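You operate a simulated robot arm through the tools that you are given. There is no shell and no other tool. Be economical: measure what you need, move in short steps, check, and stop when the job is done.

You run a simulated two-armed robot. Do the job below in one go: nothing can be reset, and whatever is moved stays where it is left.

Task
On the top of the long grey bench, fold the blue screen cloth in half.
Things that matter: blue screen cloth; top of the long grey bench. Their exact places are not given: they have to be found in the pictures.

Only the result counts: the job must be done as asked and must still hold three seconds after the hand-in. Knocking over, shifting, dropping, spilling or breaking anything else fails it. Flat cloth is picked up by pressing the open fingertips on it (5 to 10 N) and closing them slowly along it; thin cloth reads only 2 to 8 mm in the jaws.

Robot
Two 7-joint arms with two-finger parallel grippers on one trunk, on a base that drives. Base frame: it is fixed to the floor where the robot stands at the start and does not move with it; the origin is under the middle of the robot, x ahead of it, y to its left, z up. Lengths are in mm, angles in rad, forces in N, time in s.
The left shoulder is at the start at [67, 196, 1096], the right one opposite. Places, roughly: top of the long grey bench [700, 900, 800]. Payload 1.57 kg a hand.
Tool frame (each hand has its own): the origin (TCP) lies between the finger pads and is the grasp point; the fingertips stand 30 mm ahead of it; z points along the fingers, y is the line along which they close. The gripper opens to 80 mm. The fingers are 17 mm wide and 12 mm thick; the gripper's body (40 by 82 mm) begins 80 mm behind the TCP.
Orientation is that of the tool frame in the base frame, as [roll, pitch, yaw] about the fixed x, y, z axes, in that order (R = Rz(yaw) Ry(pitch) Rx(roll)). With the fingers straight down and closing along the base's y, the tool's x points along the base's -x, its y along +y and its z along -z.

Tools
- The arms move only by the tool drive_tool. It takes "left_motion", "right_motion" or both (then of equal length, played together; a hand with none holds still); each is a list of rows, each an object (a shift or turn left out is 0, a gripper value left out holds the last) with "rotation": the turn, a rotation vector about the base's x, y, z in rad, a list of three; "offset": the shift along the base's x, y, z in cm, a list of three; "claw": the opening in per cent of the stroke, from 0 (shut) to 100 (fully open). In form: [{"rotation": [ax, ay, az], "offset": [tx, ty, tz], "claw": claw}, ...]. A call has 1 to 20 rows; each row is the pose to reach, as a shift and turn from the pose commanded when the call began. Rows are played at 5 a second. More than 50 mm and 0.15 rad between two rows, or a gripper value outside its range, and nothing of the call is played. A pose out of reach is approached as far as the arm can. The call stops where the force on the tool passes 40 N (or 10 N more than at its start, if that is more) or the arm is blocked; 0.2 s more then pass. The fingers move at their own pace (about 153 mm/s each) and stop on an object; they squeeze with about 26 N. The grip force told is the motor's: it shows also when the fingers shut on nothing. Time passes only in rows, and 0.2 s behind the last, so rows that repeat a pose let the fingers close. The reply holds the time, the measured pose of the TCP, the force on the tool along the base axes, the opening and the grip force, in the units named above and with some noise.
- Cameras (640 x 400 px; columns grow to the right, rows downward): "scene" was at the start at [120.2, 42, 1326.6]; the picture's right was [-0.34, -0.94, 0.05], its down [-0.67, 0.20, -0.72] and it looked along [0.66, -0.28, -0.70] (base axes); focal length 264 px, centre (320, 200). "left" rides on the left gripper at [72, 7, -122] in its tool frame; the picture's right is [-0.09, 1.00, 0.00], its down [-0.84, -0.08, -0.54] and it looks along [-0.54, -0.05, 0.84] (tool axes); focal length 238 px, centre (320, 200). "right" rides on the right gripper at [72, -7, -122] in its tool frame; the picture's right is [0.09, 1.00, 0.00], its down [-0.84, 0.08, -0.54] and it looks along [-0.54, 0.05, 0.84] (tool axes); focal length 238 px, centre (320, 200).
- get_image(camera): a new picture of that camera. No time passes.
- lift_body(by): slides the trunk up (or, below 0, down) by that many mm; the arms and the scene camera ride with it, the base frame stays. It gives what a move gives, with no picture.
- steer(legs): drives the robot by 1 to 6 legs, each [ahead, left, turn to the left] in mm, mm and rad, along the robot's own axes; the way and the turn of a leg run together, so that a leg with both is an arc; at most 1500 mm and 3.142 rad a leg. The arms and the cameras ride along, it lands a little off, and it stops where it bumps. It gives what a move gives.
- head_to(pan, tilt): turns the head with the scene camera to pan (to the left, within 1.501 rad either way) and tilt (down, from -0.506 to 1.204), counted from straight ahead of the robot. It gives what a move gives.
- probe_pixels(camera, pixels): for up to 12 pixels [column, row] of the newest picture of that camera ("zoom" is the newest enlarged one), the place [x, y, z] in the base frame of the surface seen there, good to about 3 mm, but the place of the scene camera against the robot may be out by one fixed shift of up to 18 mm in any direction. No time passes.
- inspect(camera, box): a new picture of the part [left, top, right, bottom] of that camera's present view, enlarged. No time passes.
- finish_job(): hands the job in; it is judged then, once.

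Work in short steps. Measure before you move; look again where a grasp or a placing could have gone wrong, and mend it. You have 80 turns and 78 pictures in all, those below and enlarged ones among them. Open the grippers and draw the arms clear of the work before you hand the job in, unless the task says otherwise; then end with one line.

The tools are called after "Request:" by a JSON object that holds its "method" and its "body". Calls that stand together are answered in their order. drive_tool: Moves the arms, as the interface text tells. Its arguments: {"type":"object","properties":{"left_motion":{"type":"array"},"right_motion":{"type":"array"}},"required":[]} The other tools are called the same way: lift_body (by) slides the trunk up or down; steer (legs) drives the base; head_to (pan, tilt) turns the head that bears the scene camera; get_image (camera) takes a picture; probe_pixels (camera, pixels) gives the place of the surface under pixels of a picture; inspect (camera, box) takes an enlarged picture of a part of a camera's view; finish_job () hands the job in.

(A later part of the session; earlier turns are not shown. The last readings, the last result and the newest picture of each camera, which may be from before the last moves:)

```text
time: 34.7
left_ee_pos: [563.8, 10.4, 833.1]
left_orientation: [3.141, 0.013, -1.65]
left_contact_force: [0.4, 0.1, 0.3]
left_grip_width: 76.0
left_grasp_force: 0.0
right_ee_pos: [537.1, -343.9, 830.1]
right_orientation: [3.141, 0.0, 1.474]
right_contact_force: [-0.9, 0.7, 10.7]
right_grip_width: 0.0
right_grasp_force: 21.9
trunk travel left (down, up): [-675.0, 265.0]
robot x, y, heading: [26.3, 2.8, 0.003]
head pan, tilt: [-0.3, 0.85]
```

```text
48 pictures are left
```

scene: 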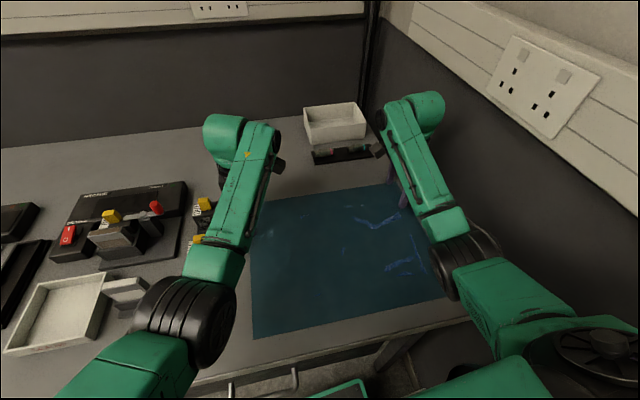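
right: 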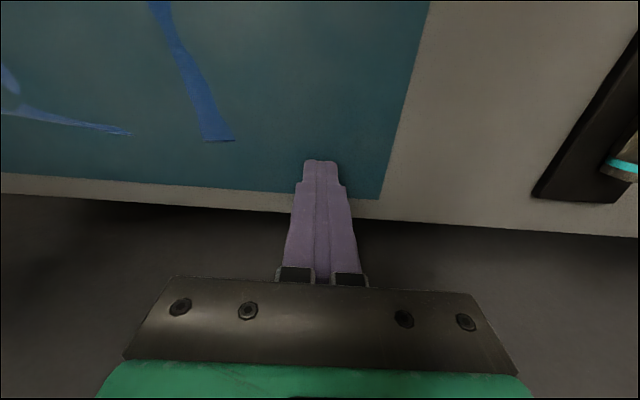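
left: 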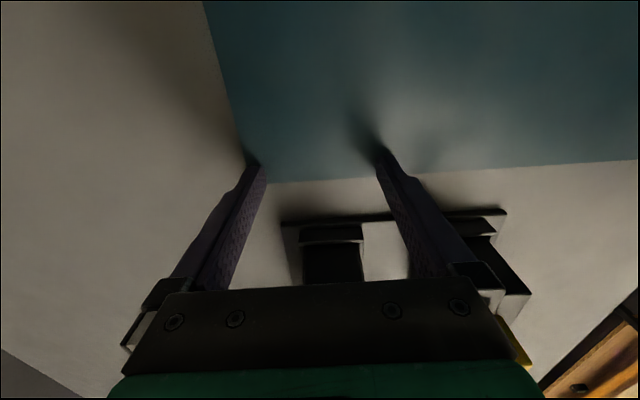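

The "cloth" never moves: it may be a fixed teal mat. I zoom on the light-blue bits and check them closely.

Request:
{"method": "inspect", "body": {"camera": "right", "box": [0, 0, 320, 200]}}

Request:
{"method": "inspect", "body": {"camera": "scene", "box": [320, 170, 480, 270]}}

```text
2.00 times, centred on (160, 100) of right
```

zoom: 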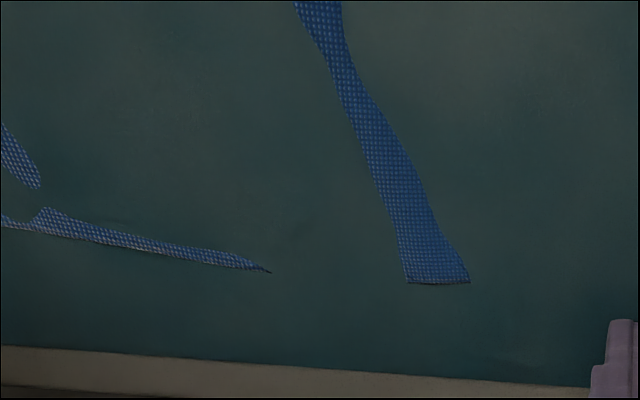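

```text
4.00 times, centred on (400, 220) of scene
```

zoom: 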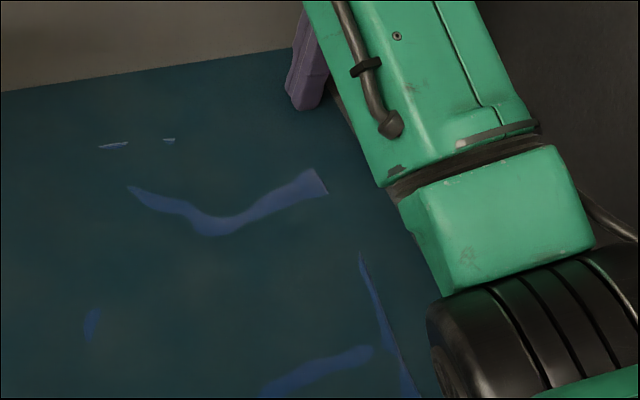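

Key finding: the light-blue bits have a woven texture and straight cut edges — the real cloth is smaller and lies on the teal mat, mostly sunk below its rendered surface. I raise the arms to map where the cloth shows.

Request:
{"method": "drive_tool", "body": {"right_motion": [{"offset": [0, 0, 2]}, {"offset": [-1, 0, 6], "claw": 40}, {"offset": [-3, 0, 10]}, {"offset": [-6, 1, 14]}, {"offset": [-9, 2, 18]}, {"offset": [-9, 2, 18]}], "left_motion": [{"offset": [0, 0, 2]}, {"offset": [-1, 0, 6], "claw": 40}, {"offset": [-3, 0, 10]}, {"offset": [-6, 1, 14]}, {"offset": [-9, 2, 18]}, {"offset": [-9, 2, 18]}]}}

Request:
{"method": "get_image", "body": {"camera": "right"}}

Request:
{"method": "get_image", "body": {"camera": "left"}}

Request:
{"method": "inspect", "body": {"camera": "scene", "box": [220, 160, 480, 322]}}

```text
refused: row 4 steps farther than a row can; nothing moved
```

```text
45 pictures are left
```

right: 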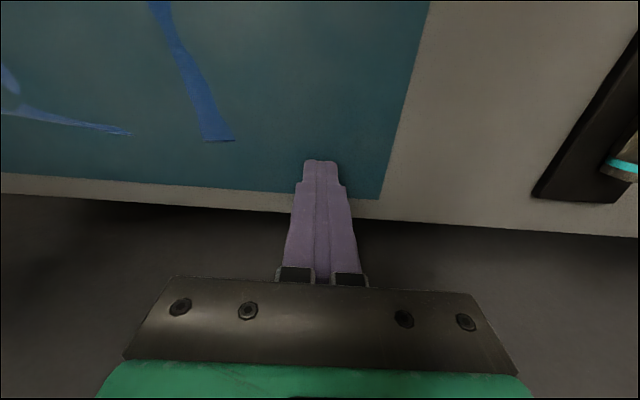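

```text
44 pictures are left
```

left: 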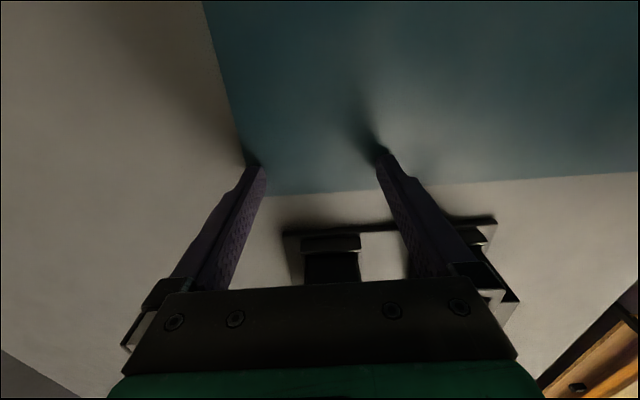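

```text
2.46 times, centred on (350, 241) of scene
```

zoom: 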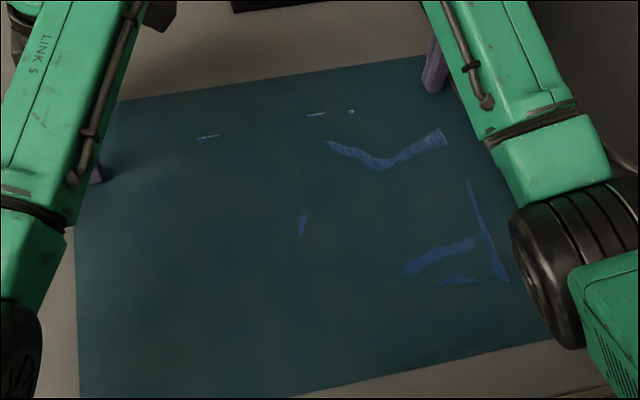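

Now I can see cloth edge traces: a corner at (198,138), far-edge bits (316,114), right-edge bits (447,133), (467,182)–(507,280), and a bit at (240,332). I probe them, then lift the arms (smaller steps).

Request:
{"method": "probe_pixels", "body": {"camera": "zoom", "pixels": [[198, 138], [217, 135], [308, 115], [325, 113], [351, 111], [440, 130], [447, 143], [467, 182], [485, 225], [507, 279], [240, 332], [303, 235]]}}

Request:
{"method": "drive_tool", "body": {"right_motion": [{"offset": [0, 0, 3]}, {"offset": [-1, 0, 6], "claw": 40}, {"offset": [-2, 0.5, 9.5]}, {"offset": [-4, 1, 13]}, {"offset": [-6, 1.5, 16]}, {"offset": [-8, 2, 18]}, {"offset": [-8, 2, 18]}], "left_motion": [{"offset": [0, 0, 3]}, {"offset": [-1, 0, 6], "claw": 40}, {"offset": [-2, 0.5, 9.5]}, {"offset": [-4, 1, 13]}, {"offset": [-6, 1.5, 16]}, {"offset": [-8, 2, 18]}, {"offset": [-8, 2, 18]}]}}

Request:
{"method": "get_image", "body": {"camera": "right"}}

Request:
{"method": "get_image", "body": {"camera": "left"}}

```text
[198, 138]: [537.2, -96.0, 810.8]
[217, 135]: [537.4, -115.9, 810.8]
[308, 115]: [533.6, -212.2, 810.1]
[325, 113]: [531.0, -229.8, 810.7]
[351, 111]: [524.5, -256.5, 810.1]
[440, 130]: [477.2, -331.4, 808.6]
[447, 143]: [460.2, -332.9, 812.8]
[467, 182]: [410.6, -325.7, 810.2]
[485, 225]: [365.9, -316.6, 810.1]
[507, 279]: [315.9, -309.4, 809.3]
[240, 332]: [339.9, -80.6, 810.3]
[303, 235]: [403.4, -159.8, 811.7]
```

```text
time: 36.3
left_ee_pos: [491.3, 54.7, 1009.1]
left_orientation: [3.133, -0.027, -1.657]
left_contact_force: [0.4, 0.3, -0.2]
left_grip_width: 31.7
left_grasp_force: 0.1
left hand out of reach, approached as far as the arm can: row 2, 3
right_ee_pos: [473.1, -291.1, 1013.9]
right_orientation: [-3.131, 0.031, 1.485]
right_contact_force: [0.1, 0.8, -0.5]
right_grip_width: 31.9
right_grasp_force: 0.1
trunk travel left (down, up): [-675.0, 265.0]
robot x, y, heading: [26.3, 1.6, 0.013]
head pan, tilt: [-0.3, 0.85]
```

```text
42 pictures are left
```

right: 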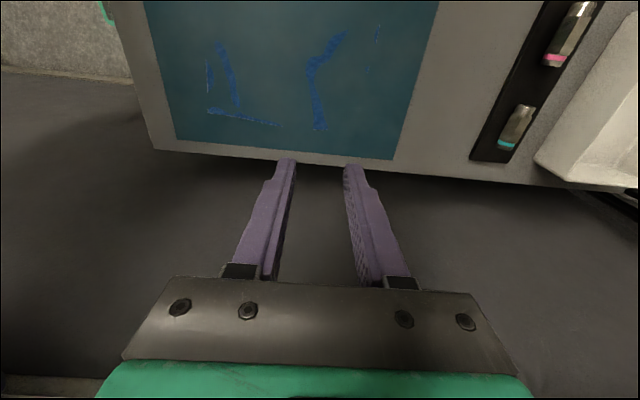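

```text
41 pictures are left
```

left: 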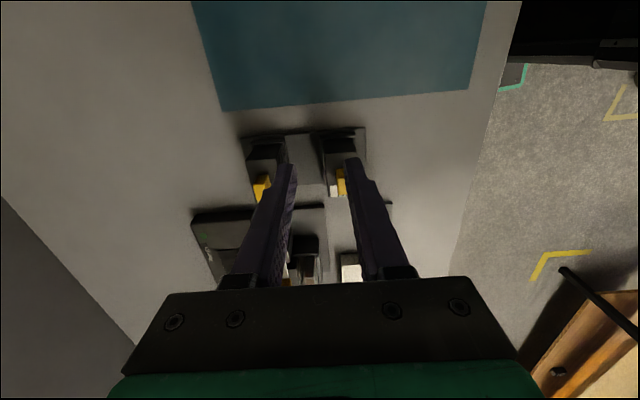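

The real cloth's outline is about far-left corner (541,-90), right edge from (320,-303) to (464,-327). I move the left hand aside and bring the right camera over the cloth for a close look.

Request:
{"method": "drive_tool", "body": {"right_motion": [{"offset": [0, 0, 0]}, {"offset": [-1, 2, 0]}, {"offset": [-2, 6, 0]}, {"offset": [-3, 10, 0]}, {"offset": [-4, 13, 0]}, {"offset": [-4, 16, 0]}, {"offset": [-4, 16, 0]}], "left_motion": [{"offset": [-2, 2, 1]}, {"offset": [-4, 4, 2]}, {"offset": [-6, 6, 2]}, {"offset": [-8, 8, 2]}, {"offset": [-10, 10, 2]}, {"offset": [-10, 10, 2]}, {"offset": [-10, 10, 2]}]}}

Request:
{"method": "inspect", "body": {"camera": "right", "box": [120, 0, 520, 200]}}

Request:
{"method": "get_image", "body": {"camera": "scene"}}

```text
time: 37.9
left_ee_pos: [381.0, 120.6, 1036.3]
left_orientation: [3.139, 0.004, -1.662]
left_contact_force: [0.5, 1.0, 0.9]
left_grip_width: 32.1
left_grasp_force: 0.0
right_ee_pos: [418.0, -165.2, 1009.8]
right_orientation: [3.141, -0.002, 1.474]
right_contact_force: [-0.3, -0.4, 0.7]
right_grip_width: 31.9
right_grasp_force: 0.1
trunk travel left (down, up): [-675.0, 265.0]
robot x, y, heading: [26.2, 1.9, 0.004]
head pan, tilt: [-0.3, 0.85]
```

```text
1.60 times, centred on (320, 100) of right
```

zoom: 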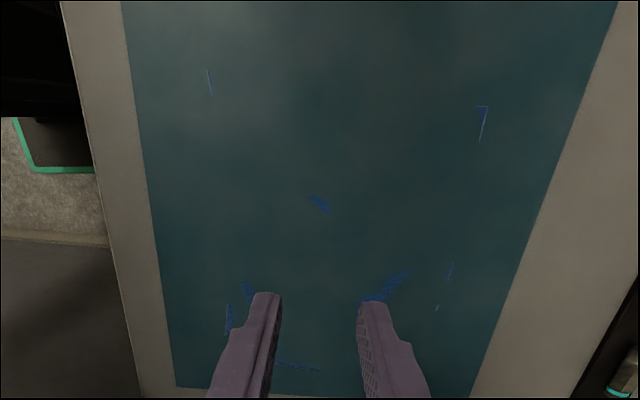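

```text
39 pictures are left
```

scene: 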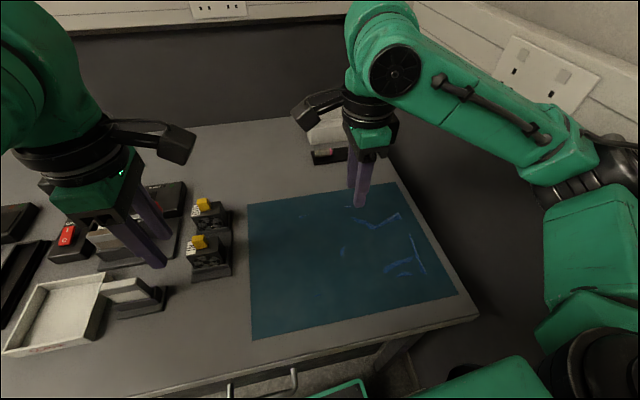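

The view shows the near edge at (208,70)–(212,93) and (228,305), far-left corner (487,107), far edge (450,265). I probe these.

Request:
{"method": "probe_pixels", "body": {"camera": "zoom", "pixels": [[208, 71], [212, 93], [229, 302], [225, 330], [487, 107], [475, 107], [482, 140], [451, 264], [437, 308], [320, 370], [283, 364], [320, 205]]}}

Request:
{"method": "inspect", "body": {"camera": "right", "box": [220, 0, 460, 120]}}

```text
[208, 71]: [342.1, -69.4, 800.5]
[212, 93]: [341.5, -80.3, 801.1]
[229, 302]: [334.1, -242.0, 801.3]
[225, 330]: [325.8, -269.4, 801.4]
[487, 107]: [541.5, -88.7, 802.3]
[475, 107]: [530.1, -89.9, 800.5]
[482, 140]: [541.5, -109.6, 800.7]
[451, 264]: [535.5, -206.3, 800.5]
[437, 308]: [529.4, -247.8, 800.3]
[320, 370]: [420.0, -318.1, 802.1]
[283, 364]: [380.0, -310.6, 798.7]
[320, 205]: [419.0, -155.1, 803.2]
```

```text
2.67 times, centred on (340, 60) of right
```

zoom: 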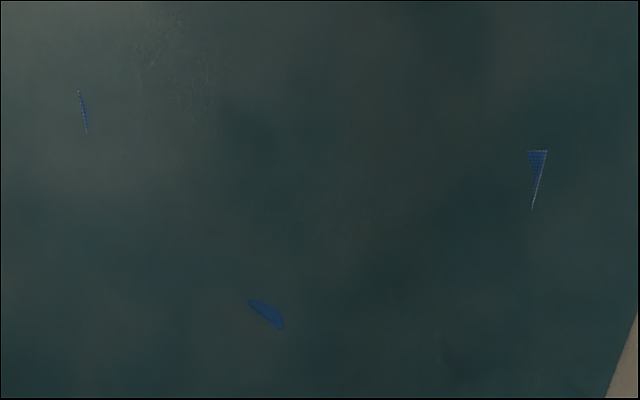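

The real cloth is about 200 × 240: near-left (342,-69), far-left (541,-89), far-right ≈(517,-330), near-right ≈(317,-303). With hands 200 mm apart the left camera must face outward, so I turn the left hand about z by −π in steps, and move the right hand back right.

Request:
{"method": "drive_tool", "body": {"left_motion": [{"rotation": [0, 0, -0.143]}, {"rotation": [0, 0, -0.286]}, {"rotation": [0, 0, -0.429]}, {"rotation": [0, 0, -0.572]}, {"rotation": [0, 0, -0.715]}, {"rotation": [0, 0, -0.858]}, {"rotation": [0, 0, -1.0]}, {"rotation": [0, 0, -1.143]}, {"rotation": [0, 0, -1.286]}, {"rotation": [0, 0, -1.429]}, {"rotation": [0, 0, -1.573]}, {"rotation": [0, 0, -1.573]}], "right_motion": [{"offset": [0, -2, 0]}, {"offset": [2, -5, 0]}, {"offset": [3, -8, 0]}, {"offset": [5, -11, 0]}, {"offset": [7, -14, 0]}, {"offset": [8, -14.5, 0]}, {"offset": [8, -14.5, 0]}, {"offset": [8, -14.5, 0]}, {"offset": [8, -14.5, 0]}, {"offset": [8, -14.5, 0]}, {"offset": [8, -14.5, 0]}, {"offset": [8, -14.5, 0]}]}}

Request:
{"method": "drive_tool", "body": {"left_motion": [{"rotation": [0, 0, -0.143]}, {"rotation": [0, 0, -0.286]}, {"rotation": [0, 0, -0.429]}, {"rotation": [0, 0, -0.572]}, {"rotation": [0, 0, -0.715]}, {"rotation": [0, 0, -0.858]}, {"rotation": [0, 0, -1.0]}, {"rotation": [0, 0, -1.143]}, {"rotation": [0, 0, -1.286]}, {"rotation": [0, 0, -1.429]}, {"rotation": [0, 0, -1.573]}, {"rotation": [0, 0, -1.573]}]}}

```text
time: 40.5
left_ee_pos: [386.6, 135.3, 1032.0]
left_orientation: [-3.129, 0.0, 3.047]
left_contact_force: [0.2, -0.6, 0.2]
left_grip_width: 31.8
left_grasp_force: 0.2
right_ee_pos: [501.5, -299.2, 1009.5]
right_orientation: [-3.136, 0.016, 1.475]
right_contact_force: [-0.5, -0.2, -0.2]
right_grip_width: 32.1
right_grasp_force: 0.1
trunk travel left (down, up): [-675.0, 265.0]
robot x, y, heading: [23.8, 3.1, 0.002]
head pan, tilt: [-0.3, 0.85]
```

```text
time: 43.1
left_ee_pos: [387.2, 135.3, 1029.8]
left_orientation: [-3.14, 0.018, 1.475]
left_contact_force: [-0.7, 0.5, 0.9]
left_grip_width: 32.0
left_grasp_force: 0.1
right_ee_pos: [501.6, -298.8, 1011.0]
right_orientation: [-3.136, 0.014, 1.476]
right_contact_force: [0.0, -0.6, 0.0]
right_grip_width: 32.1
right_grasp_force: 0.0
trunk travel left (down, up): [-675.0, 265.0]
robot x, y, heading: [25.0, 1.6, 0.003]
head pan, tilt: [-0.3, 0.85]
```

Left turned fine. I inspect the far-right part of the cloth through the right camera.

Request:
{"method": "inspect", "body": {"camera": "right", "box": [160, 0, 480, 200]}}

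```text
2.00 times, centred on (320, 100) of right
```

zoom: 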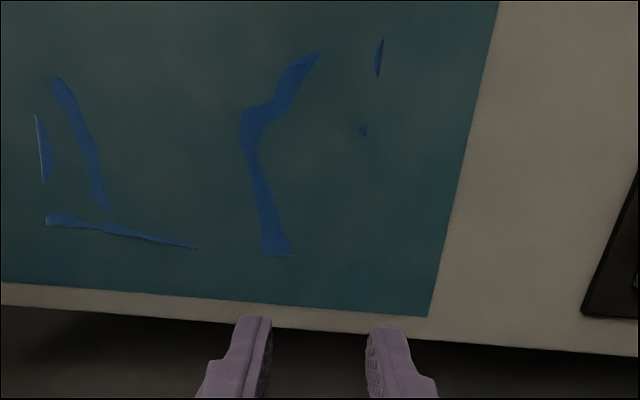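

Right edge runs (46,222)→(197,249)→(290,256), far edge (380,50)→(363,133). I probe these plus the extrapolated far-right corner (345,262).

Request:
{"method": "probe_pixels", "body": {"camera": "zoom", "pixels": [[36, 118], [42, 180], [46, 221], [197, 249], [265, 255], [291, 255], [382, 45], [377, 77], [366, 132], [345, 262]]}}

```text
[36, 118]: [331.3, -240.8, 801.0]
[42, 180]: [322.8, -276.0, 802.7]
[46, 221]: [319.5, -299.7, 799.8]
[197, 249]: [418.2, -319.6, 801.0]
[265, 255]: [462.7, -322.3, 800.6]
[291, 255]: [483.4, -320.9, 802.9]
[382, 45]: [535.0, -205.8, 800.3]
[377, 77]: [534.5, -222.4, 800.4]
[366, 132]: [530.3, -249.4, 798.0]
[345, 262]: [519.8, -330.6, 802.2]
```

FR is ≈(520,-325), NR (319,-301). Grasp TCPs: right (495,-304), left (512,-104). I bring both there to z≈850.

Request:
{"method": "drive_tool", "body": {"left_motion": [{"offset": [2, -4, 0]}, {"offset": [4, -8, 0]}, {"offset": [6, -12, 0]}, {"offset": [8, -16, 0]}, {"offset": [10, -20, -1]}, {"offset": [12.5, -23.9, -2]}, {"offset": [12.5, -23.9, -6]}, {"offset": [12.5, -23.9, -10]}, {"offset": [12.5, -23.9, -14]}, {"offset": [12.5, -23.9, -17.5]}, {"offset": [12.5, -23.9, -17.5]}], "right_motion": [{"offset": [0, 0, 0]}, {"offset": [-0.65, -0.5, 0]}, {"offset": [-0.65, -0.5, 0]}, {"offset": [-0.65, -0.5, 0]}, {"offset": [-0.65, -0.5, 0]}, {"offset": [-0.65, -0.5, -1]}, {"offset": [-0.65, -0.5, -5]}, {"offset": [-0.65, -0.5, -9]}, {"offset": [-0.65, -0.5, -13]}, {"offset": [-0.65, -0.5, -15.5]}, {"offset": [-0.65, -0.5, -15.5]}]}}

Request:
{"method": "get_image", "body": {"camera": "right"}}

Request:
{"method": "get_image", "body": {"camera": "left"}}

```text
time: 45.5
left_ee_pos: [507.0, -97.3, 860.5]
left_orientation: [3.136, 0.027, 1.475]
left_contact_force: [0.6, 0.7, 0.1]
left_grip_width: 32.0
left_grasp_force: 0.0
right_ee_pos: [491.4, -300.1, 861.1]
right_orientation: [-3.141, 0.023, 1.474]
right_contact_force: [0.1, -0.2, -0.2]
right_grip_width: 31.8
right_grasp_force: 0.1
trunk travel left (down, up): [-675.0, 265.0]
robot x, y, heading: [26.8, 2.6, 0.004]
head pan, tilt: [-0.3, 0.85]
```

```text
36 pictures are left
```

right: 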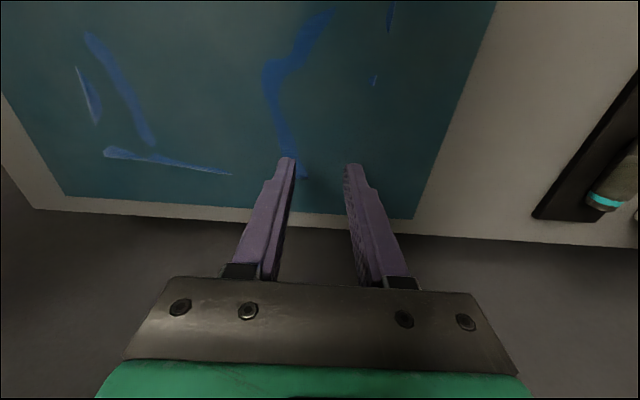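

```text
35 pictures are left
```

left: 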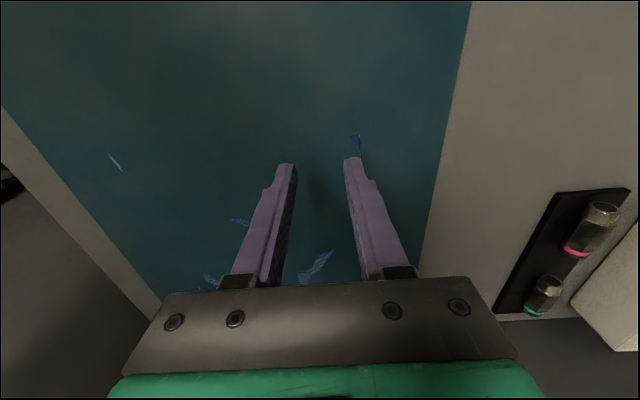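

Both are near their corners (left camera sees the far-left corner at (355,137)). I fine-adjust, level the 0.025 tilt, and go down to touch.

Request:
{"method": "drive_tool", "body": {"left_motion": [{"offset": [0.55, -0.7, -0.5], "rotation": [0.025, 0, 0]}, {"offset": [0.55, -0.7, -1.5], "rotation": [0.025, 0, 0]}, {"offset": [0.55, -0.7, -2.3], "rotation": [0.025, 0, 0]}, {"offset": [0.55, -0.7, -2.9], "rotation": [0.025, 0, 0]}, {"offset": [0.55, -0.7, -2.9], "rotation": [0.025, 0, 0]}], "right_motion": [{"offset": [0.4, -0.4, -0.5], "rotation": [0.025, 0, 0]}, {"offset": [0.4, -0.4, -1.5], "rotation": [0.025, 0, 0]}, {"offset": [0.4, -0.4, -2.3], "rotation": [0.025, 0, 0]}, {"offset": [0.4, -0.4, -2.9], "rotation": [0.025, 0, 0]}, {"offset": [0.4, -0.4, -2.9], "rotation": [0.025, 0, 0]}]}}

```text
time: 46.7
left_ee_pos: [511.9, -109.0, 832.4]
left_orientation: [3.14, -0.002, 1.478]
left_contact_force: [-0.5, -0.2, -0.4]
left_grip_width: 31.9
left_grasp_force: 0.1
right_ee_pos: [496.2, -306.0, 831.8]
right_orientation: [-3.139, -0.006, 1.474]
right_contact_force: [0.0, -0.3, 3.2]
right_grip_width: 31.8
right_grasp_force: 0.1
trunk travel left (down, up): [-675.0, 265.0]
robot x, y, heading: [24.6, 4.3, 0.001]
head pan, tilt: [-0.3, 0.85]
```

Nearly in contact. Left down 3 mm, right 0.8 mm, aiming at 5–10 N.

Request:
{"method": "drive_tool", "body": {"left_motion": [{"offset": [0, 0.3, -0.15]}, {"offset": [0, 0.3, -0.25]}, {"offset": [0, 0.3, -0.25]}], "right_motion": [{"offset": [0, 0, -0.05]}, {"offset": [0, 0, -0.1]}, {"offset": [0, 0, -0.1]}]}}

```text
time: 47.5
left_ee_pos: [512.8, -108.6, 830.8]
left_orientation: [3.137, -0.003, 1.475]
left_contact_force: [1.1, -0.8, 10.1]
left_grip_width: 31.7
left_grasp_force: 0.1
right_ee_pos: [496.2, -307.4, 831.2]
right_orientation: [3.14, -0.007, 1.475]
right_contact_force: [0.8, 2.6, 10.8]
right_grip_width: 31.8
right_grasp_force: 0.0
trunk travel left (down, up): [-675.0, 265.0]
robot x, y, heading: [24.7, 1.0, -0.005]
head pan, tilt: [-0.3, 0.85]
```

Press is ~10 N; I ease very slightly (0.2 mm) and close slowly.

Request:
{"method": "drive_tool", "body": {"left_motion": [{"offset": [0, 0, 0.02], "claw": 36}, {"offset": [0, 0, 0.02], "claw": 33}, {"offset": [0, 0, 0.02], "claw": 30}, {"offset": [0, 0, 0.02], "claw": 27}, {"offset": [0, 0, 0.02], "claw": 24}, {"offset": [0, 0, 0.02], "claw": 21}, {"offset": [0, 0, 0.02], "claw": 18}, {"offset": [0, 0, 0.02], "claw": 15}, {"offset": [0, 0, 0.02], "claw": 12}, {"offset": [0, 0, 0.02], "claw": 9}, {"offset": [0, 0, 0.02], "claw": 6}, {"offset": [0, 0, 0.02], "claw": 3}, {"offset": [0, 0, 0.02], "claw": 0}, {"offset": [0, 0, 0.02], "claw": 0}, {"offset": [0, 0, 0.02], "claw": 0}], "right_motion": [{"offset": [0, 0, 0.02], "claw": 36}, {"offset": [0, 0, 0.02], "claw": 33}, {"offset": [0, 0, 0.02], "claw": 30}, {"offset": [0, 0, 0.02], "claw": 27}, {"offset": [0, 0, 0.02], "claw": 24}, {"offset": [0, 0, 0.02], "claw": 21}, {"offset": [0, 0, 0.02], "claw": 18}, {"offset": [0, 0, 0.02], "claw": 15}, {"offset": [0, 0, 0.02], "claw": 12}, {"offset": [0, 0, 0.02], "claw": 9}, {"offset": [0, 0, 0.02], "claw": 6}, {"offset": [0, 0, 0.02], "claw": 3}, {"offset": [0, 0, 0.02], "claw": 0}, {"offset": [0, 0, 0.02], "claw": 0}, {"offset": [0, 0, 0.02], "claw": 0}]}}

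Request:
{"method": "get_image", "body": {"camera": "right"}}

Request:
{"method": "get_image", "body": {"camera": "left"}}

```text
time: 50.7
left_ee_pos: [511.8, -109.0, 830.4]
left_orientation: [3.138, -0.004, 1.477]
left_contact_force: [-0.7, -1.4, 31.9]
left_grip_width: 4.9
left_grasp_force: 25.1
right_ee_pos: [494.8, -306.6, 830.8]
right_orientation: [-3.14, -0.011, 1.475]
right_contact_force: [0.8, 1.2, 17.0]
right_grip_width: 5.3
right_grasp_force: 25.8
trunk travel left (down, up): [-675.0, 265.0]
robot x, y, heading: [22.5, 5.9, 0.001]
head pan, tilt: [-0.3, 0.85]
```

```text
34 pictures are left
```

right: 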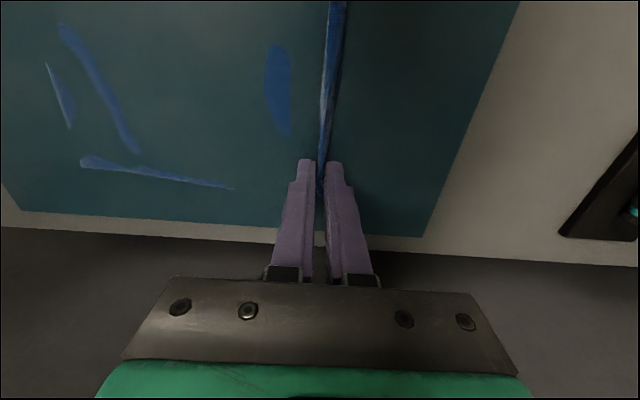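

```text
33 pictures are left
```

left: 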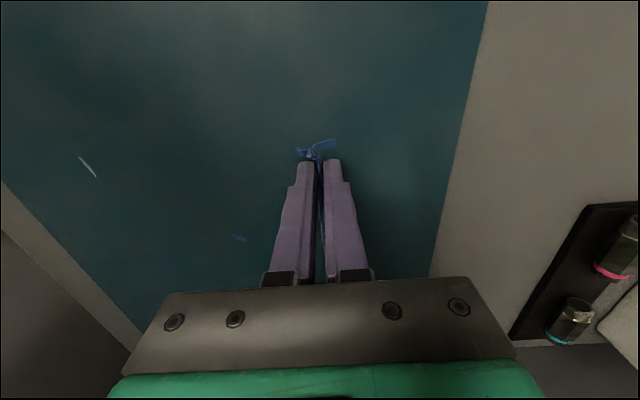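

Both hands hold cloth (4.9 and 5.3 mm) with a ridge along the far edge. I check whether the near edge moved, by probing its traces.

Request:
{"method": "probe_pixels", "body": {"camera": "right", "pixels": [[46, 65], [70, 125], [81, 161], [230, 187], [330, 60], [322, 150]]}}

Request:
{"method": "probe_pixels", "body": {"camera": "left", "pixels": [[79, 158], [95, 177], [335, 143], [302, 152]]}}

```text
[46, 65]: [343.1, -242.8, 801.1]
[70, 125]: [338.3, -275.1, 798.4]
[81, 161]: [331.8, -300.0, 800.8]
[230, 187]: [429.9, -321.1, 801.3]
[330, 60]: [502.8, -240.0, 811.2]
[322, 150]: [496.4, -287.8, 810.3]
```

```text
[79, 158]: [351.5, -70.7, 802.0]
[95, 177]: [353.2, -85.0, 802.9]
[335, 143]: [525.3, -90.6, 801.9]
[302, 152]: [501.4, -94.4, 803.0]
```

The near edge came 12 mm closer (near-right (332,-300), near-left (352,-70)), so the fold line is at x≈432 (right) / 452 (left). I lift along an arc toward the robot, tilting the fingers slightly forward; first half, then look.

Request:
{"method": "drive_tool", "body": {"left_motion": [{"offset": [-0.23, 0.02, 1.22], "rotation": [-0.004, -0.037, 0], "claw": 0}, {"offset": [-0.68, 0.07, 2.39], "rotation": [-0.0075, -0.075, 0]}, {"offset": [-1.37, 0.14, 3.47], "rotation": [-0.011, -0.112, 0]}, {"offset": [-2.24, 0.22, 4.43], "rotation": [-0.015, -0.149, 0]}, {"offset": [-3.27, 0.33, 5.22], "rotation": [-0.019, -0.187, 0]}, {"offset": [-4.43, 0.44, 5.82], "rotation": [-0.022, -0.224, 0]}, {"offset": [-5.69, 0.57, 6.22], "rotation": [-0.026, -0.261, 0]}, {"offset": [-6.99, 0.7, 6.4], "rotation": [-0.03, -0.298, 0]}], "right_motion": [{"offset": [-0.23, 0.02, 1.22], "rotation": [-0.004, -0.037, 0], "claw": 0}, {"offset": [-0.68, 0.07, 2.39], "rotation": [-0.0075, -0.075, 0]}, {"offset": [-1.37, 0.14, 3.47], "rotation": [-0.011, -0.112, 0]}, {"offset": [-2.24, 0.22, 4.43], "rotation": [-0.015, -0.149, 0]}, {"offset": [-3.27, 0.33, 5.22], "rotation": [-0.019, -0.187, 0]}, {"offset": [-4.43, 0.44, 5.82], "rotation": [-0.022, -0.224, 0]}, {"offset": [-5.69, 0.57, 6.22], "rotation": [-0.026, -0.261, 0]}, {"offset": [-6.99, 0.7, 6.4], "rotation": [-0.03, -0.298, 0]}]}}

Request:
{"method": "get_image", "body": {"camera": "right"}}

Request:
{"method": "get_image", "body": {"camera": "left"}}

Request:
{"method": "get_image", "body": {"camera": "scene"}}

```text
time: 52.5
left_ee_pos: [500.9, -30.5, 897.5]
left_orientation: [2.841, 0.019, 1.601]
left_contact_force: [-1.3, -2.5, 0.9]
left_grip_width: 1.9
left_grasp_force: 23.4
right_ee_pos: [508.6, -230.7, 900.5]
right_orientation: [2.843, 0.016, 1.602]
right_contact_force: [-0.6, 2.2, -0.4]
right_grip_width: 2.0
right_grasp_force: 23.3
trunk travel left (down, up): [-675.0, 265.0]
robot x, y, heading: [72.7, 8.6, 0.122]
head pan, tilt: [-0.3, 0.85]
```

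```text
32 pictures are left
```

right: 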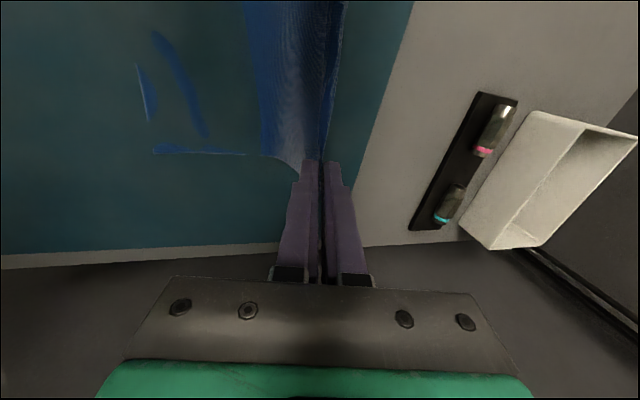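

```text
31 pictures are left
```

left: 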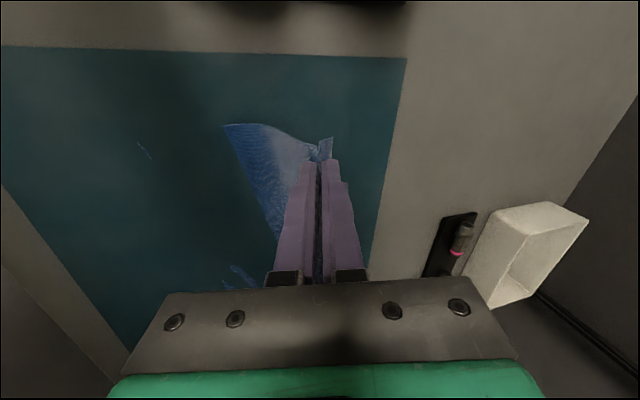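

```text
30 pictures are left
```

scene: 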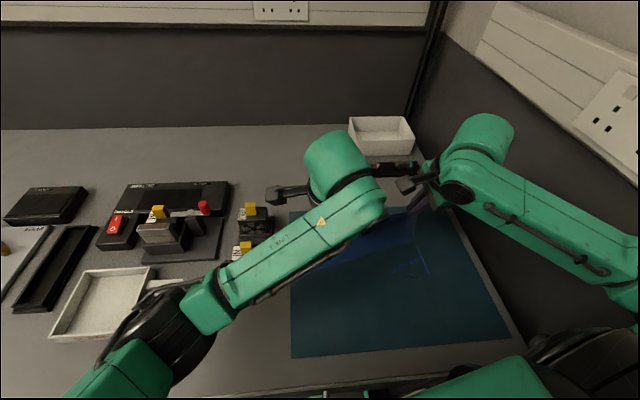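

The base got pushed (x 73, heading 0.12): the right elbow most likely met the wall as the hand drew back. I hold and measure where the cloth now lies.

Request:
{"method": "probe_pixels", "body": {"camera": "right", "pixels": [[138, 67], [149, 118], [155, 153], [243, 154], [290, 165], [250, 60]]}}

Request:
{"method": "probe_pixels", "body": {"camera": "left", "pixels": [[138, 143], [150, 158], [226, 127], [330, 142], [404, 60], [5, 50], [375, 250]]}}

Request:
{"method": "inspect", "body": {"camera": "scene", "box": [260, 100, 640, 338]}}

```text
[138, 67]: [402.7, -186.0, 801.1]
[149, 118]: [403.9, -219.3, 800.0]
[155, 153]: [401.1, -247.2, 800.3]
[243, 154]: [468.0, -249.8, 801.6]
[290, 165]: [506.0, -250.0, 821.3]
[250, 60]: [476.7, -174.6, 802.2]
```

```text
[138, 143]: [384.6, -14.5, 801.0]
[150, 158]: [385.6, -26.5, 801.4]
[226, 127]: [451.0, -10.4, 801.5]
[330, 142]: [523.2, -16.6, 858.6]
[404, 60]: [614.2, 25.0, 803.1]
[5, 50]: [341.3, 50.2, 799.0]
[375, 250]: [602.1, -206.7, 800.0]
```

```text
1.68 times, centred on (450, 219) of scene
```

zoom: 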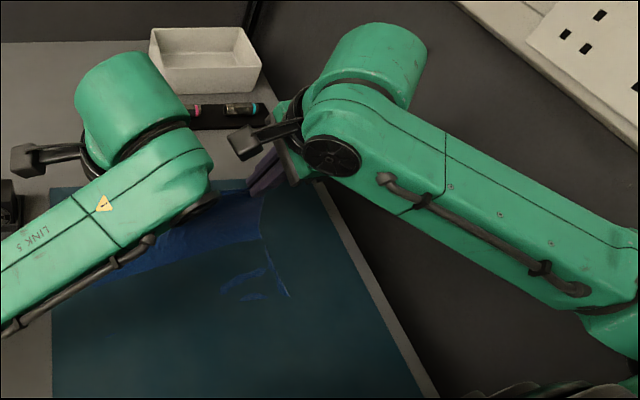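

The cloth moved with the hands as one piece (near edge now from (385,-14) to (401,-247), still on the bench), so the grip is good. I check the right elbow's distance to the wall.

Request:
{"method": "head_to", "body": {"pan": -1.0, "tilt": 0.8}}

Request:
{"method": "get_image", "body": {"camera": "scene"}}

Request:
{"method": "probe_pixels", "body": {"camera": "scene", "pixels": [[400, 150], [450, 180], [500, 220], [550, 250], [600, 280], [450, 60], [550, 100], [620, 150], [400, 250], [500, 300], [630, 220]]}}

```text
time: 53.5
left_ee_pos: [501.8, -30.5, 894.2]
left_orientation: [2.842, 0.016, 1.602]
left_contact_force: [0.3, -1.8, -0.2]
left_grip_width: 1.9
left_grasp_force: 23.6
right_ee_pos: [509.5, -229.4, 898.7]
right_orientation: [2.847, 0.012, 1.603]
right_contact_force: [0.2, 1.9, 0.6]
right_grip_width: 2.0
right_grasp_force: 23.6
trunk travel left (down, up): [-675.0, 265.0]
robot x, y, heading: [73.1, 9.8, 0.123]
head pan, tilt: [-1.0, 0.799]
```

```text
28 pictures are left
```

scene: 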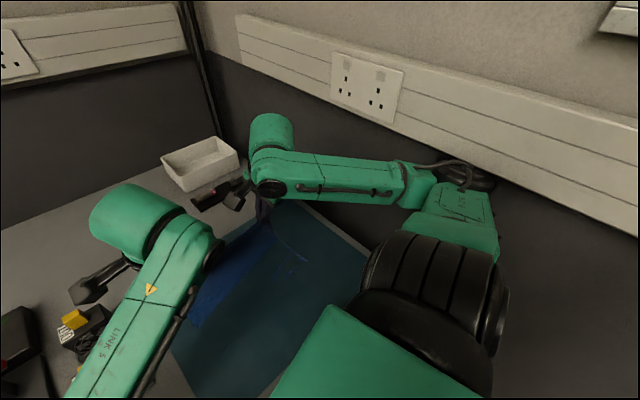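

```text
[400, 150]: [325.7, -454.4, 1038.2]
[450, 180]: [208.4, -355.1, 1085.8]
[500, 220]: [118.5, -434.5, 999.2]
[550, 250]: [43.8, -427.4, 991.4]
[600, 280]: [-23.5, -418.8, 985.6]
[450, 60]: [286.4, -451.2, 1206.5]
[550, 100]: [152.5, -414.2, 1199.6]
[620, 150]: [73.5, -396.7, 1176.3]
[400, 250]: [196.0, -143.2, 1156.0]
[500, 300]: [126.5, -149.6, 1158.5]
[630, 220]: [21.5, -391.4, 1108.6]
```

The elbow cap is at the trunking on the wall. I finish the fold without changing the arm shape: interleave small backward drives with lowering the trunk, so the hands follow the second half of the arc.

Request:
{"method": "lift_body", "body": {"by": -8}}

Request:
{"method": "steer", "body": {"legs": [[-28, 8, 0]]}}

```text
time: 54.1
left_ee_pos: [501.1, -29.9, 885.6]
left_orientation: [2.841, 0.018, 1.603]
left_contact_force: [-1.1, -2.3, 0.7]
left_grip_width: 2.1
left_grasp_force: 23.8
right_ee_pos: [509.5, -229.0, 889.5]
right_orientation: [2.848, 0.012, 1.603]
right_contact_force: [-0.3, 2.3, -0.4]
right_grip_width: 1.9
right_grasp_force: 23.6
trunk travel left (down, up): [-667.0, 273.0]
robot x, y, heading: [70.1, 4.3, 0.125]
head pan, tilt: [-1.0, 0.799]
```

```text
time: 54.9
left_ee_pos: [489.7, -26.3, 879.1]
left_orientation: [2.856, 0.011, 1.61]
left_contact_force: [0.0, 0.4, 0.2]
left_grip_width: 1.9
left_grasp_force: 23.9
right_ee_pos: [497.8, -226.0, 880.8]
right_orientation: [2.86, 0.002, 1.606]
right_contact_force: [1.0, -0.1, -0.3]
right_grip_width: 2.2
right_grasp_force: 23.7
trunk travel left (down, up): [-667.0, 273.0]
robot x, y, heading: [46.2, 12.7, 0.131]
head pan, tilt: [-1.0, 0.799]
```

The base went back 24 mm but hands only 12 (arms relaxing). I continue: lower and drive back again, then look.

Request:
{"method": "steer", "body": {"legs": [[-25, 7, 0]]}}

Request:
{"method": "lift_body", "body": {"by": -12}}

Request:
{"method": "get_image", "body": {"camera": "left"}}

Request:
{"method": "get_image", "body": {"camera": "right"}}

```text
time: 55.8
left_ee_pos: [468.6, -21.0, 877.6]
left_orientation: [2.861, 0.006, 1.621]
left_contact_force: [0.3, -1.6, 1.0]
left_grip_width: 2.1
left_grasp_force: 23.0
right_ee_pos: [478.4, -219.7, 876.7]
right_orientation: [2.865, -0.005, 1.622]
right_contact_force: [0.1, 1.7, -0.5]
right_grip_width: 2.0
right_grasp_force: 24.4
trunk travel left (down, up): [-667.0, 273.0]
robot x, y, heading: [23.2, 18.3, 0.146]
head pan, tilt: [-1.0, 0.799]
```

```text
time: 56.4
left_ee_pos: [463.3, -19.1, 869.4]
left_orientation: [2.852, 0.007, 1.625]
left_contact_force: [-0.2, -1.4, -0.9]
left_grip_width: 1.7
left_grasp_force: 23.8
right_ee_pos: [473.0, -218.2, 870.1]
right_orientation: [2.855, -0.002, 1.626]
right_contact_force: [-0.1, 0.9, -0.4]
right_grip_width: 2.1
right_grasp_force: 23.7
trunk travel left (down, up): [-655.0, 285.0]
robot x, y, heading: [23.8, 16.7, 0.148]
head pan, tilt: [-1.0, 0.799]
```

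```text
27 pictures are left
```

left: 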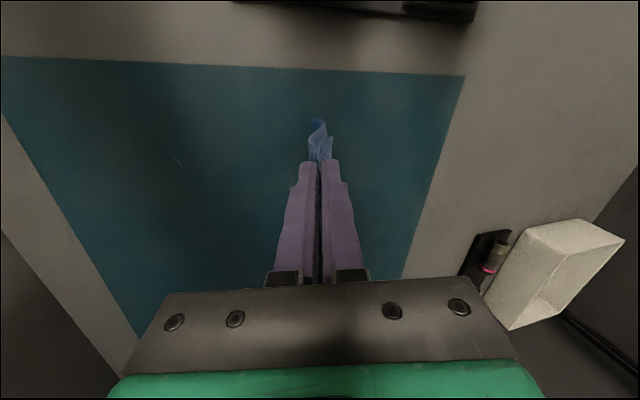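

```text
26 pictures are left
```

right: 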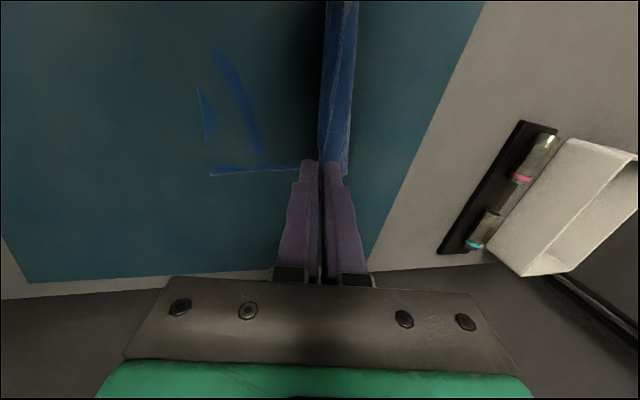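

The fold is progressing nicely. I measure the near edge again.

Request:
{"method": "probe_pixels", "body": {"camera": "right", "pixels": [[197, 88], [209, 140], [211, 173], [290, 169], [340, 165]]}}

Request:
{"method": "probe_pixels", "body": {"camera": "left", "pixels": [[175, 154], [184, 169], [318, 125], [330, 145]]}}

```text
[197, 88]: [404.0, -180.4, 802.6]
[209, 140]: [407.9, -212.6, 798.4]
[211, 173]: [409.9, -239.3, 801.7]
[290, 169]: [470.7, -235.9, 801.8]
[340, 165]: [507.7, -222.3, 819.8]
```

```text
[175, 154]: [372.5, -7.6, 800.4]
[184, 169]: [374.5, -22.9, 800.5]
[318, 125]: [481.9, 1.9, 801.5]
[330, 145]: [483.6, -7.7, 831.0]
```

The near edge now runs (372,-7)–(410,-239), so the left hand must still go −55 mm and the right −33 mm in x, and 30 mm down, with +0.1 rad yaw. I do the first half by arm and check the base.

Request:
{"method": "drive_tool", "body": {"left_motion": [{"offset": [-1.2, 0, -0.2], "rotation": [0, 0, 0.02]}, {"offset": [-2.4, 0, -0.6], "rotation": [0, 0, 0.04]}, {"offset": [-3.5, 0, -1.2], "rotation": [0, 0, 0.06]}], "right_motion": [{"offset": [-0.7, 0, -0.2], "rotation": [0, 0, 0.02]}, {"offset": [-1.4, 0.1, -0.6], "rotation": [0, 0, 0.04]}, {"offset": [-2.1, 0.1, -1.2], "rotation": [0, 0, 0.06]}]}}

```text
time: 57.1
left_ee_pos: [424.2, -27.0, 857.3]
left_orientation: [2.851, 0.0, 1.682]
left_contact_force: [-0.3, -1.7, -0.4]
left_grip_width: 1.8
left_grasp_force: 23.4
right_ee_pos: [446.5, -223.8, 855.7]
right_orientation: [2.854, -0.009, 1.682]
right_contact_force: [-0.4, 1.7, 0.1]
right_grip_width: 2.1
right_grasp_force: 23.9
trunk travel left (down, up): [-655.0, 285.0]
robot x, y, heading: [24.4, 18.3, 0.144]
head pan, tilt: [-1.0, 0.799]
```

Base stayed put. I finish: left (−18,+8,−17), right (−8,+8,−16) mm.

Request:
{"method": "drive_tool", "body": {"left_motion": [{"offset": [-0.8, 0.3, -0.4], "rotation": [0, 0, 0.02]}, {"offset": [-1.4, 0.6, -0.9], "rotation": [0, 0, 0.04]}, {"offset": [-1.8, 0.8, -1.4], "rotation": [0, 0, 0.04]}, {"offset": [-1.8, 0.8, -1.7], "rotation": [0, 0, 0.04]}, {"offset": [-1.8, 0.8, -1.7], "rotation": [0, 0, 0.04]}], "right_motion": [{"offset": [-0.3, 0.3, -0.4], "rotation": [0, 0, 0.02]}, {"offset": [-0.6, 0.6, -0.9], "rotation": [0, 0, 0.04]}, {"offset": [-0.8, 0.8, -1.4], "rotation": [0, 0, 0.04]}, {"offset": [-0.8, 0.8, -1.6], "rotation": [0, 0, 0.04]}, {"offset": [-0.8, 0.8, -1.6], "rotation": [0, 0, 0.04]}]}}

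Request:
{"method": "get_image", "body": {"camera": "right"}}

Request:
{"method": "get_image", "body": {"camera": "left"}}

```text
time: 58.4
left_ee_pos: [401.5, -25.6, 842.5]
left_orientation: [2.843, -0.01, 1.72]
left_contact_force: [1.0, -4.1, 0.2]
left_grip_width: 1.9
left_grasp_force: 22.7
right_ee_pos: [435.3, -222.9, 841.0]
right_orientation: [2.848, -0.019, 1.722]
right_contact_force: [-1.0, 3.5, -0.2]
right_grip_width: 2.0
right_grasp_force: 24.2
trunk travel left (down, up): [-655.0, 285.0]
robot x, y, heading: [21.6, 15.2, 0.145]
head pan, tilt: [-1.0, 0.799]
```

```text
25 pictures are left
```

right: 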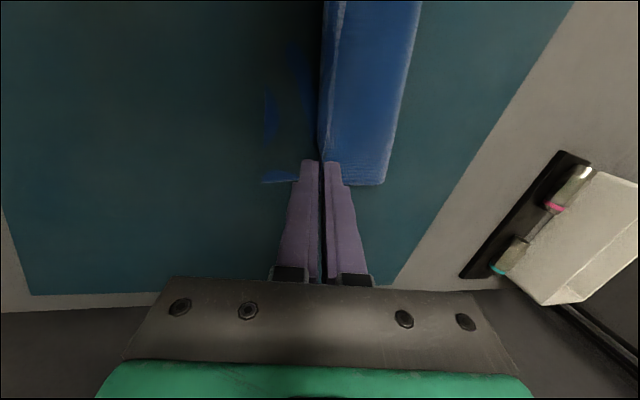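

```text
24 pictures are left
```

left: 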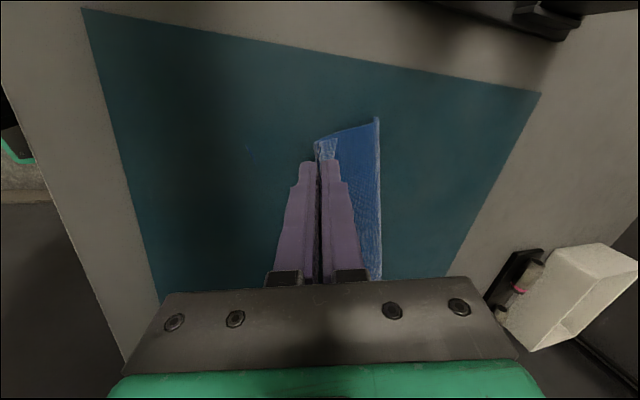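

The upper layer now lies over the lower one. I measure near edge, fold edge, and held edge.

Request:
{"method": "probe_pixels", "body": {"camera": "right", "pixels": [[265, 95], [264, 140], [262, 183], [384, 183], [415, 30], [330, 100], [350, 180]]}}

Request:
{"method": "probe_pixels", "body": {"camera": "left", "pixels": [[246, 144], [249, 156], [318, 143], [377, 120], [379, 230], [335, 145]]}}

Request:
{"method": "inspect", "body": {"camera": "left", "box": [220, 80, 420, 205]}}

```text
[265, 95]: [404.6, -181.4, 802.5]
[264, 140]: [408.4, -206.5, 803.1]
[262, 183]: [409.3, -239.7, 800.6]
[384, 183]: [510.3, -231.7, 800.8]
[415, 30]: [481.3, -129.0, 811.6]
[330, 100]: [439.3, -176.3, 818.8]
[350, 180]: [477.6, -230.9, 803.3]
```

```text
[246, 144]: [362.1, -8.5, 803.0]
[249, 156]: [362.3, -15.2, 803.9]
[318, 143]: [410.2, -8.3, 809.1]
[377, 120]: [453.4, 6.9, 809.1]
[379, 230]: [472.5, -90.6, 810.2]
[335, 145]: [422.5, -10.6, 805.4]
```

```text
3.20 times, centred on (320, 142) of left
```

zoom: 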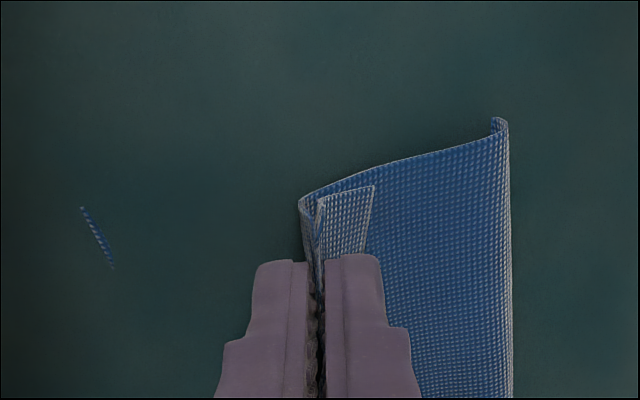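

The fold is well placed; only the pinched ridge with a ~20 mm tail points back. I release gently and see how it settles.

Request:
{"method": "drive_tool", "body": {"left_motion": [{"claw": 5}, {"claw": 10}, {"claw": 18}, {"claw": 25}, {"claw": 25}], "right_motion": [{"claw": 5}, {"claw": 10}, {"claw": 18}, {"claw": 25}, {"claw": 25}]}}

Request:
{"method": "inspect", "body": {"camera": "left", "box": [220, 80, 420, 205]}}

Request:
{"method": "get_image", "body": {"camera": "right"}}

```text
time: 59.5
left_ee_pos: [401.8, -24.2, 843.8]
left_orientation: [2.843, -0.01, 1.723]
left_contact_force: [-0.1, -0.5, -0.7]
left_grip_width: 19.9
left_grasp_force: 0.1
right_ee_pos: [436.4, -223.6, 840.2]
right_orientation: [2.85, -0.019, 1.721]
right_contact_force: [1.3, -0.5, -0.9]
right_grip_width: 20.1
right_grasp_force: 0.1
trunk travel left (down, up): [-655.0, 285.0]
robot x, y, heading: [25.3, 17.5, 0.141]
head pan, tilt: [-1.0, 0.799]
```

```text
3.20 times, centred on (320, 142) of left
```

zoom: 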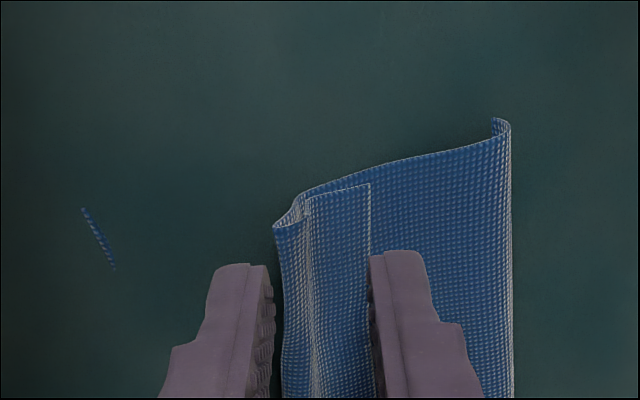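

```text
21 pictures are left
```

right: 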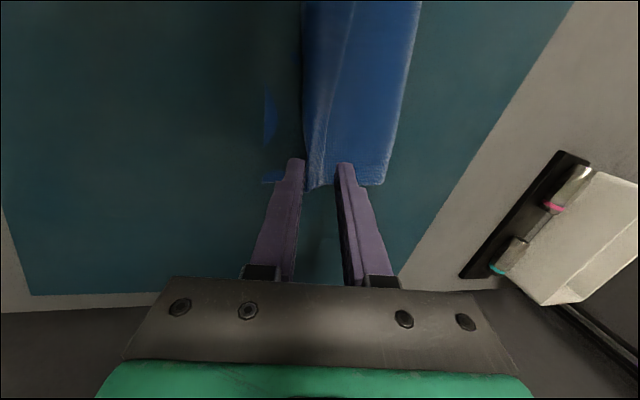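

Released: the last ~25 mm of the far edge is doubled back on top. I probe it, then plan to flip it out by lightly dragging closed fingertips toward the robot.

Request:
{"method": "probe_pixels", "body": {"camera": "zoom", "pixels": [[278, 228], [305, 200], [340, 195], [367, 188], [368, 240], [385, 200], [500, 125], [320, 260], [82, 210]]}}

Request:
{"method": "probe_pixels", "body": {"camera": "right", "pixels": [[310, 186], [304, 120], [325, 150], [338, 150], [350, 80], [362, 150], [263, 182], [384, 184]]}}

Request:
{"method": "inspect", "body": {"camera": "right", "box": [240, 80, 440, 205]}}

```text
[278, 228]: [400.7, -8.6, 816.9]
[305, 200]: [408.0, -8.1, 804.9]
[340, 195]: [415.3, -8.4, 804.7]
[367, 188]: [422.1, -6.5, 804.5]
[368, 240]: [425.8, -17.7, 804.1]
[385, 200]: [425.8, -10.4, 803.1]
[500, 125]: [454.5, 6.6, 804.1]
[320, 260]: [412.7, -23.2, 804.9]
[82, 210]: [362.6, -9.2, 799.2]
```

```text
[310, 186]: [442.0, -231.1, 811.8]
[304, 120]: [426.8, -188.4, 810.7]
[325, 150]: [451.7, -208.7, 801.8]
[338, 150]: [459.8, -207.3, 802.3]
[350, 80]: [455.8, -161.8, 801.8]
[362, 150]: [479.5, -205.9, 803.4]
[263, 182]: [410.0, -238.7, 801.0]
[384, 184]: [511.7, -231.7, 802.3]
```

```text
3.20 times, centred on (340, 142) of right
```

zoom: 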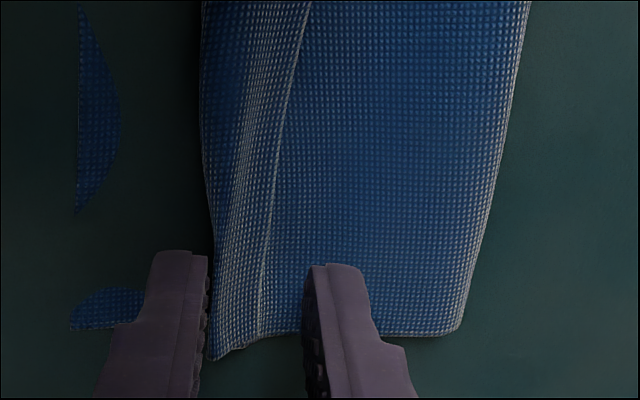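

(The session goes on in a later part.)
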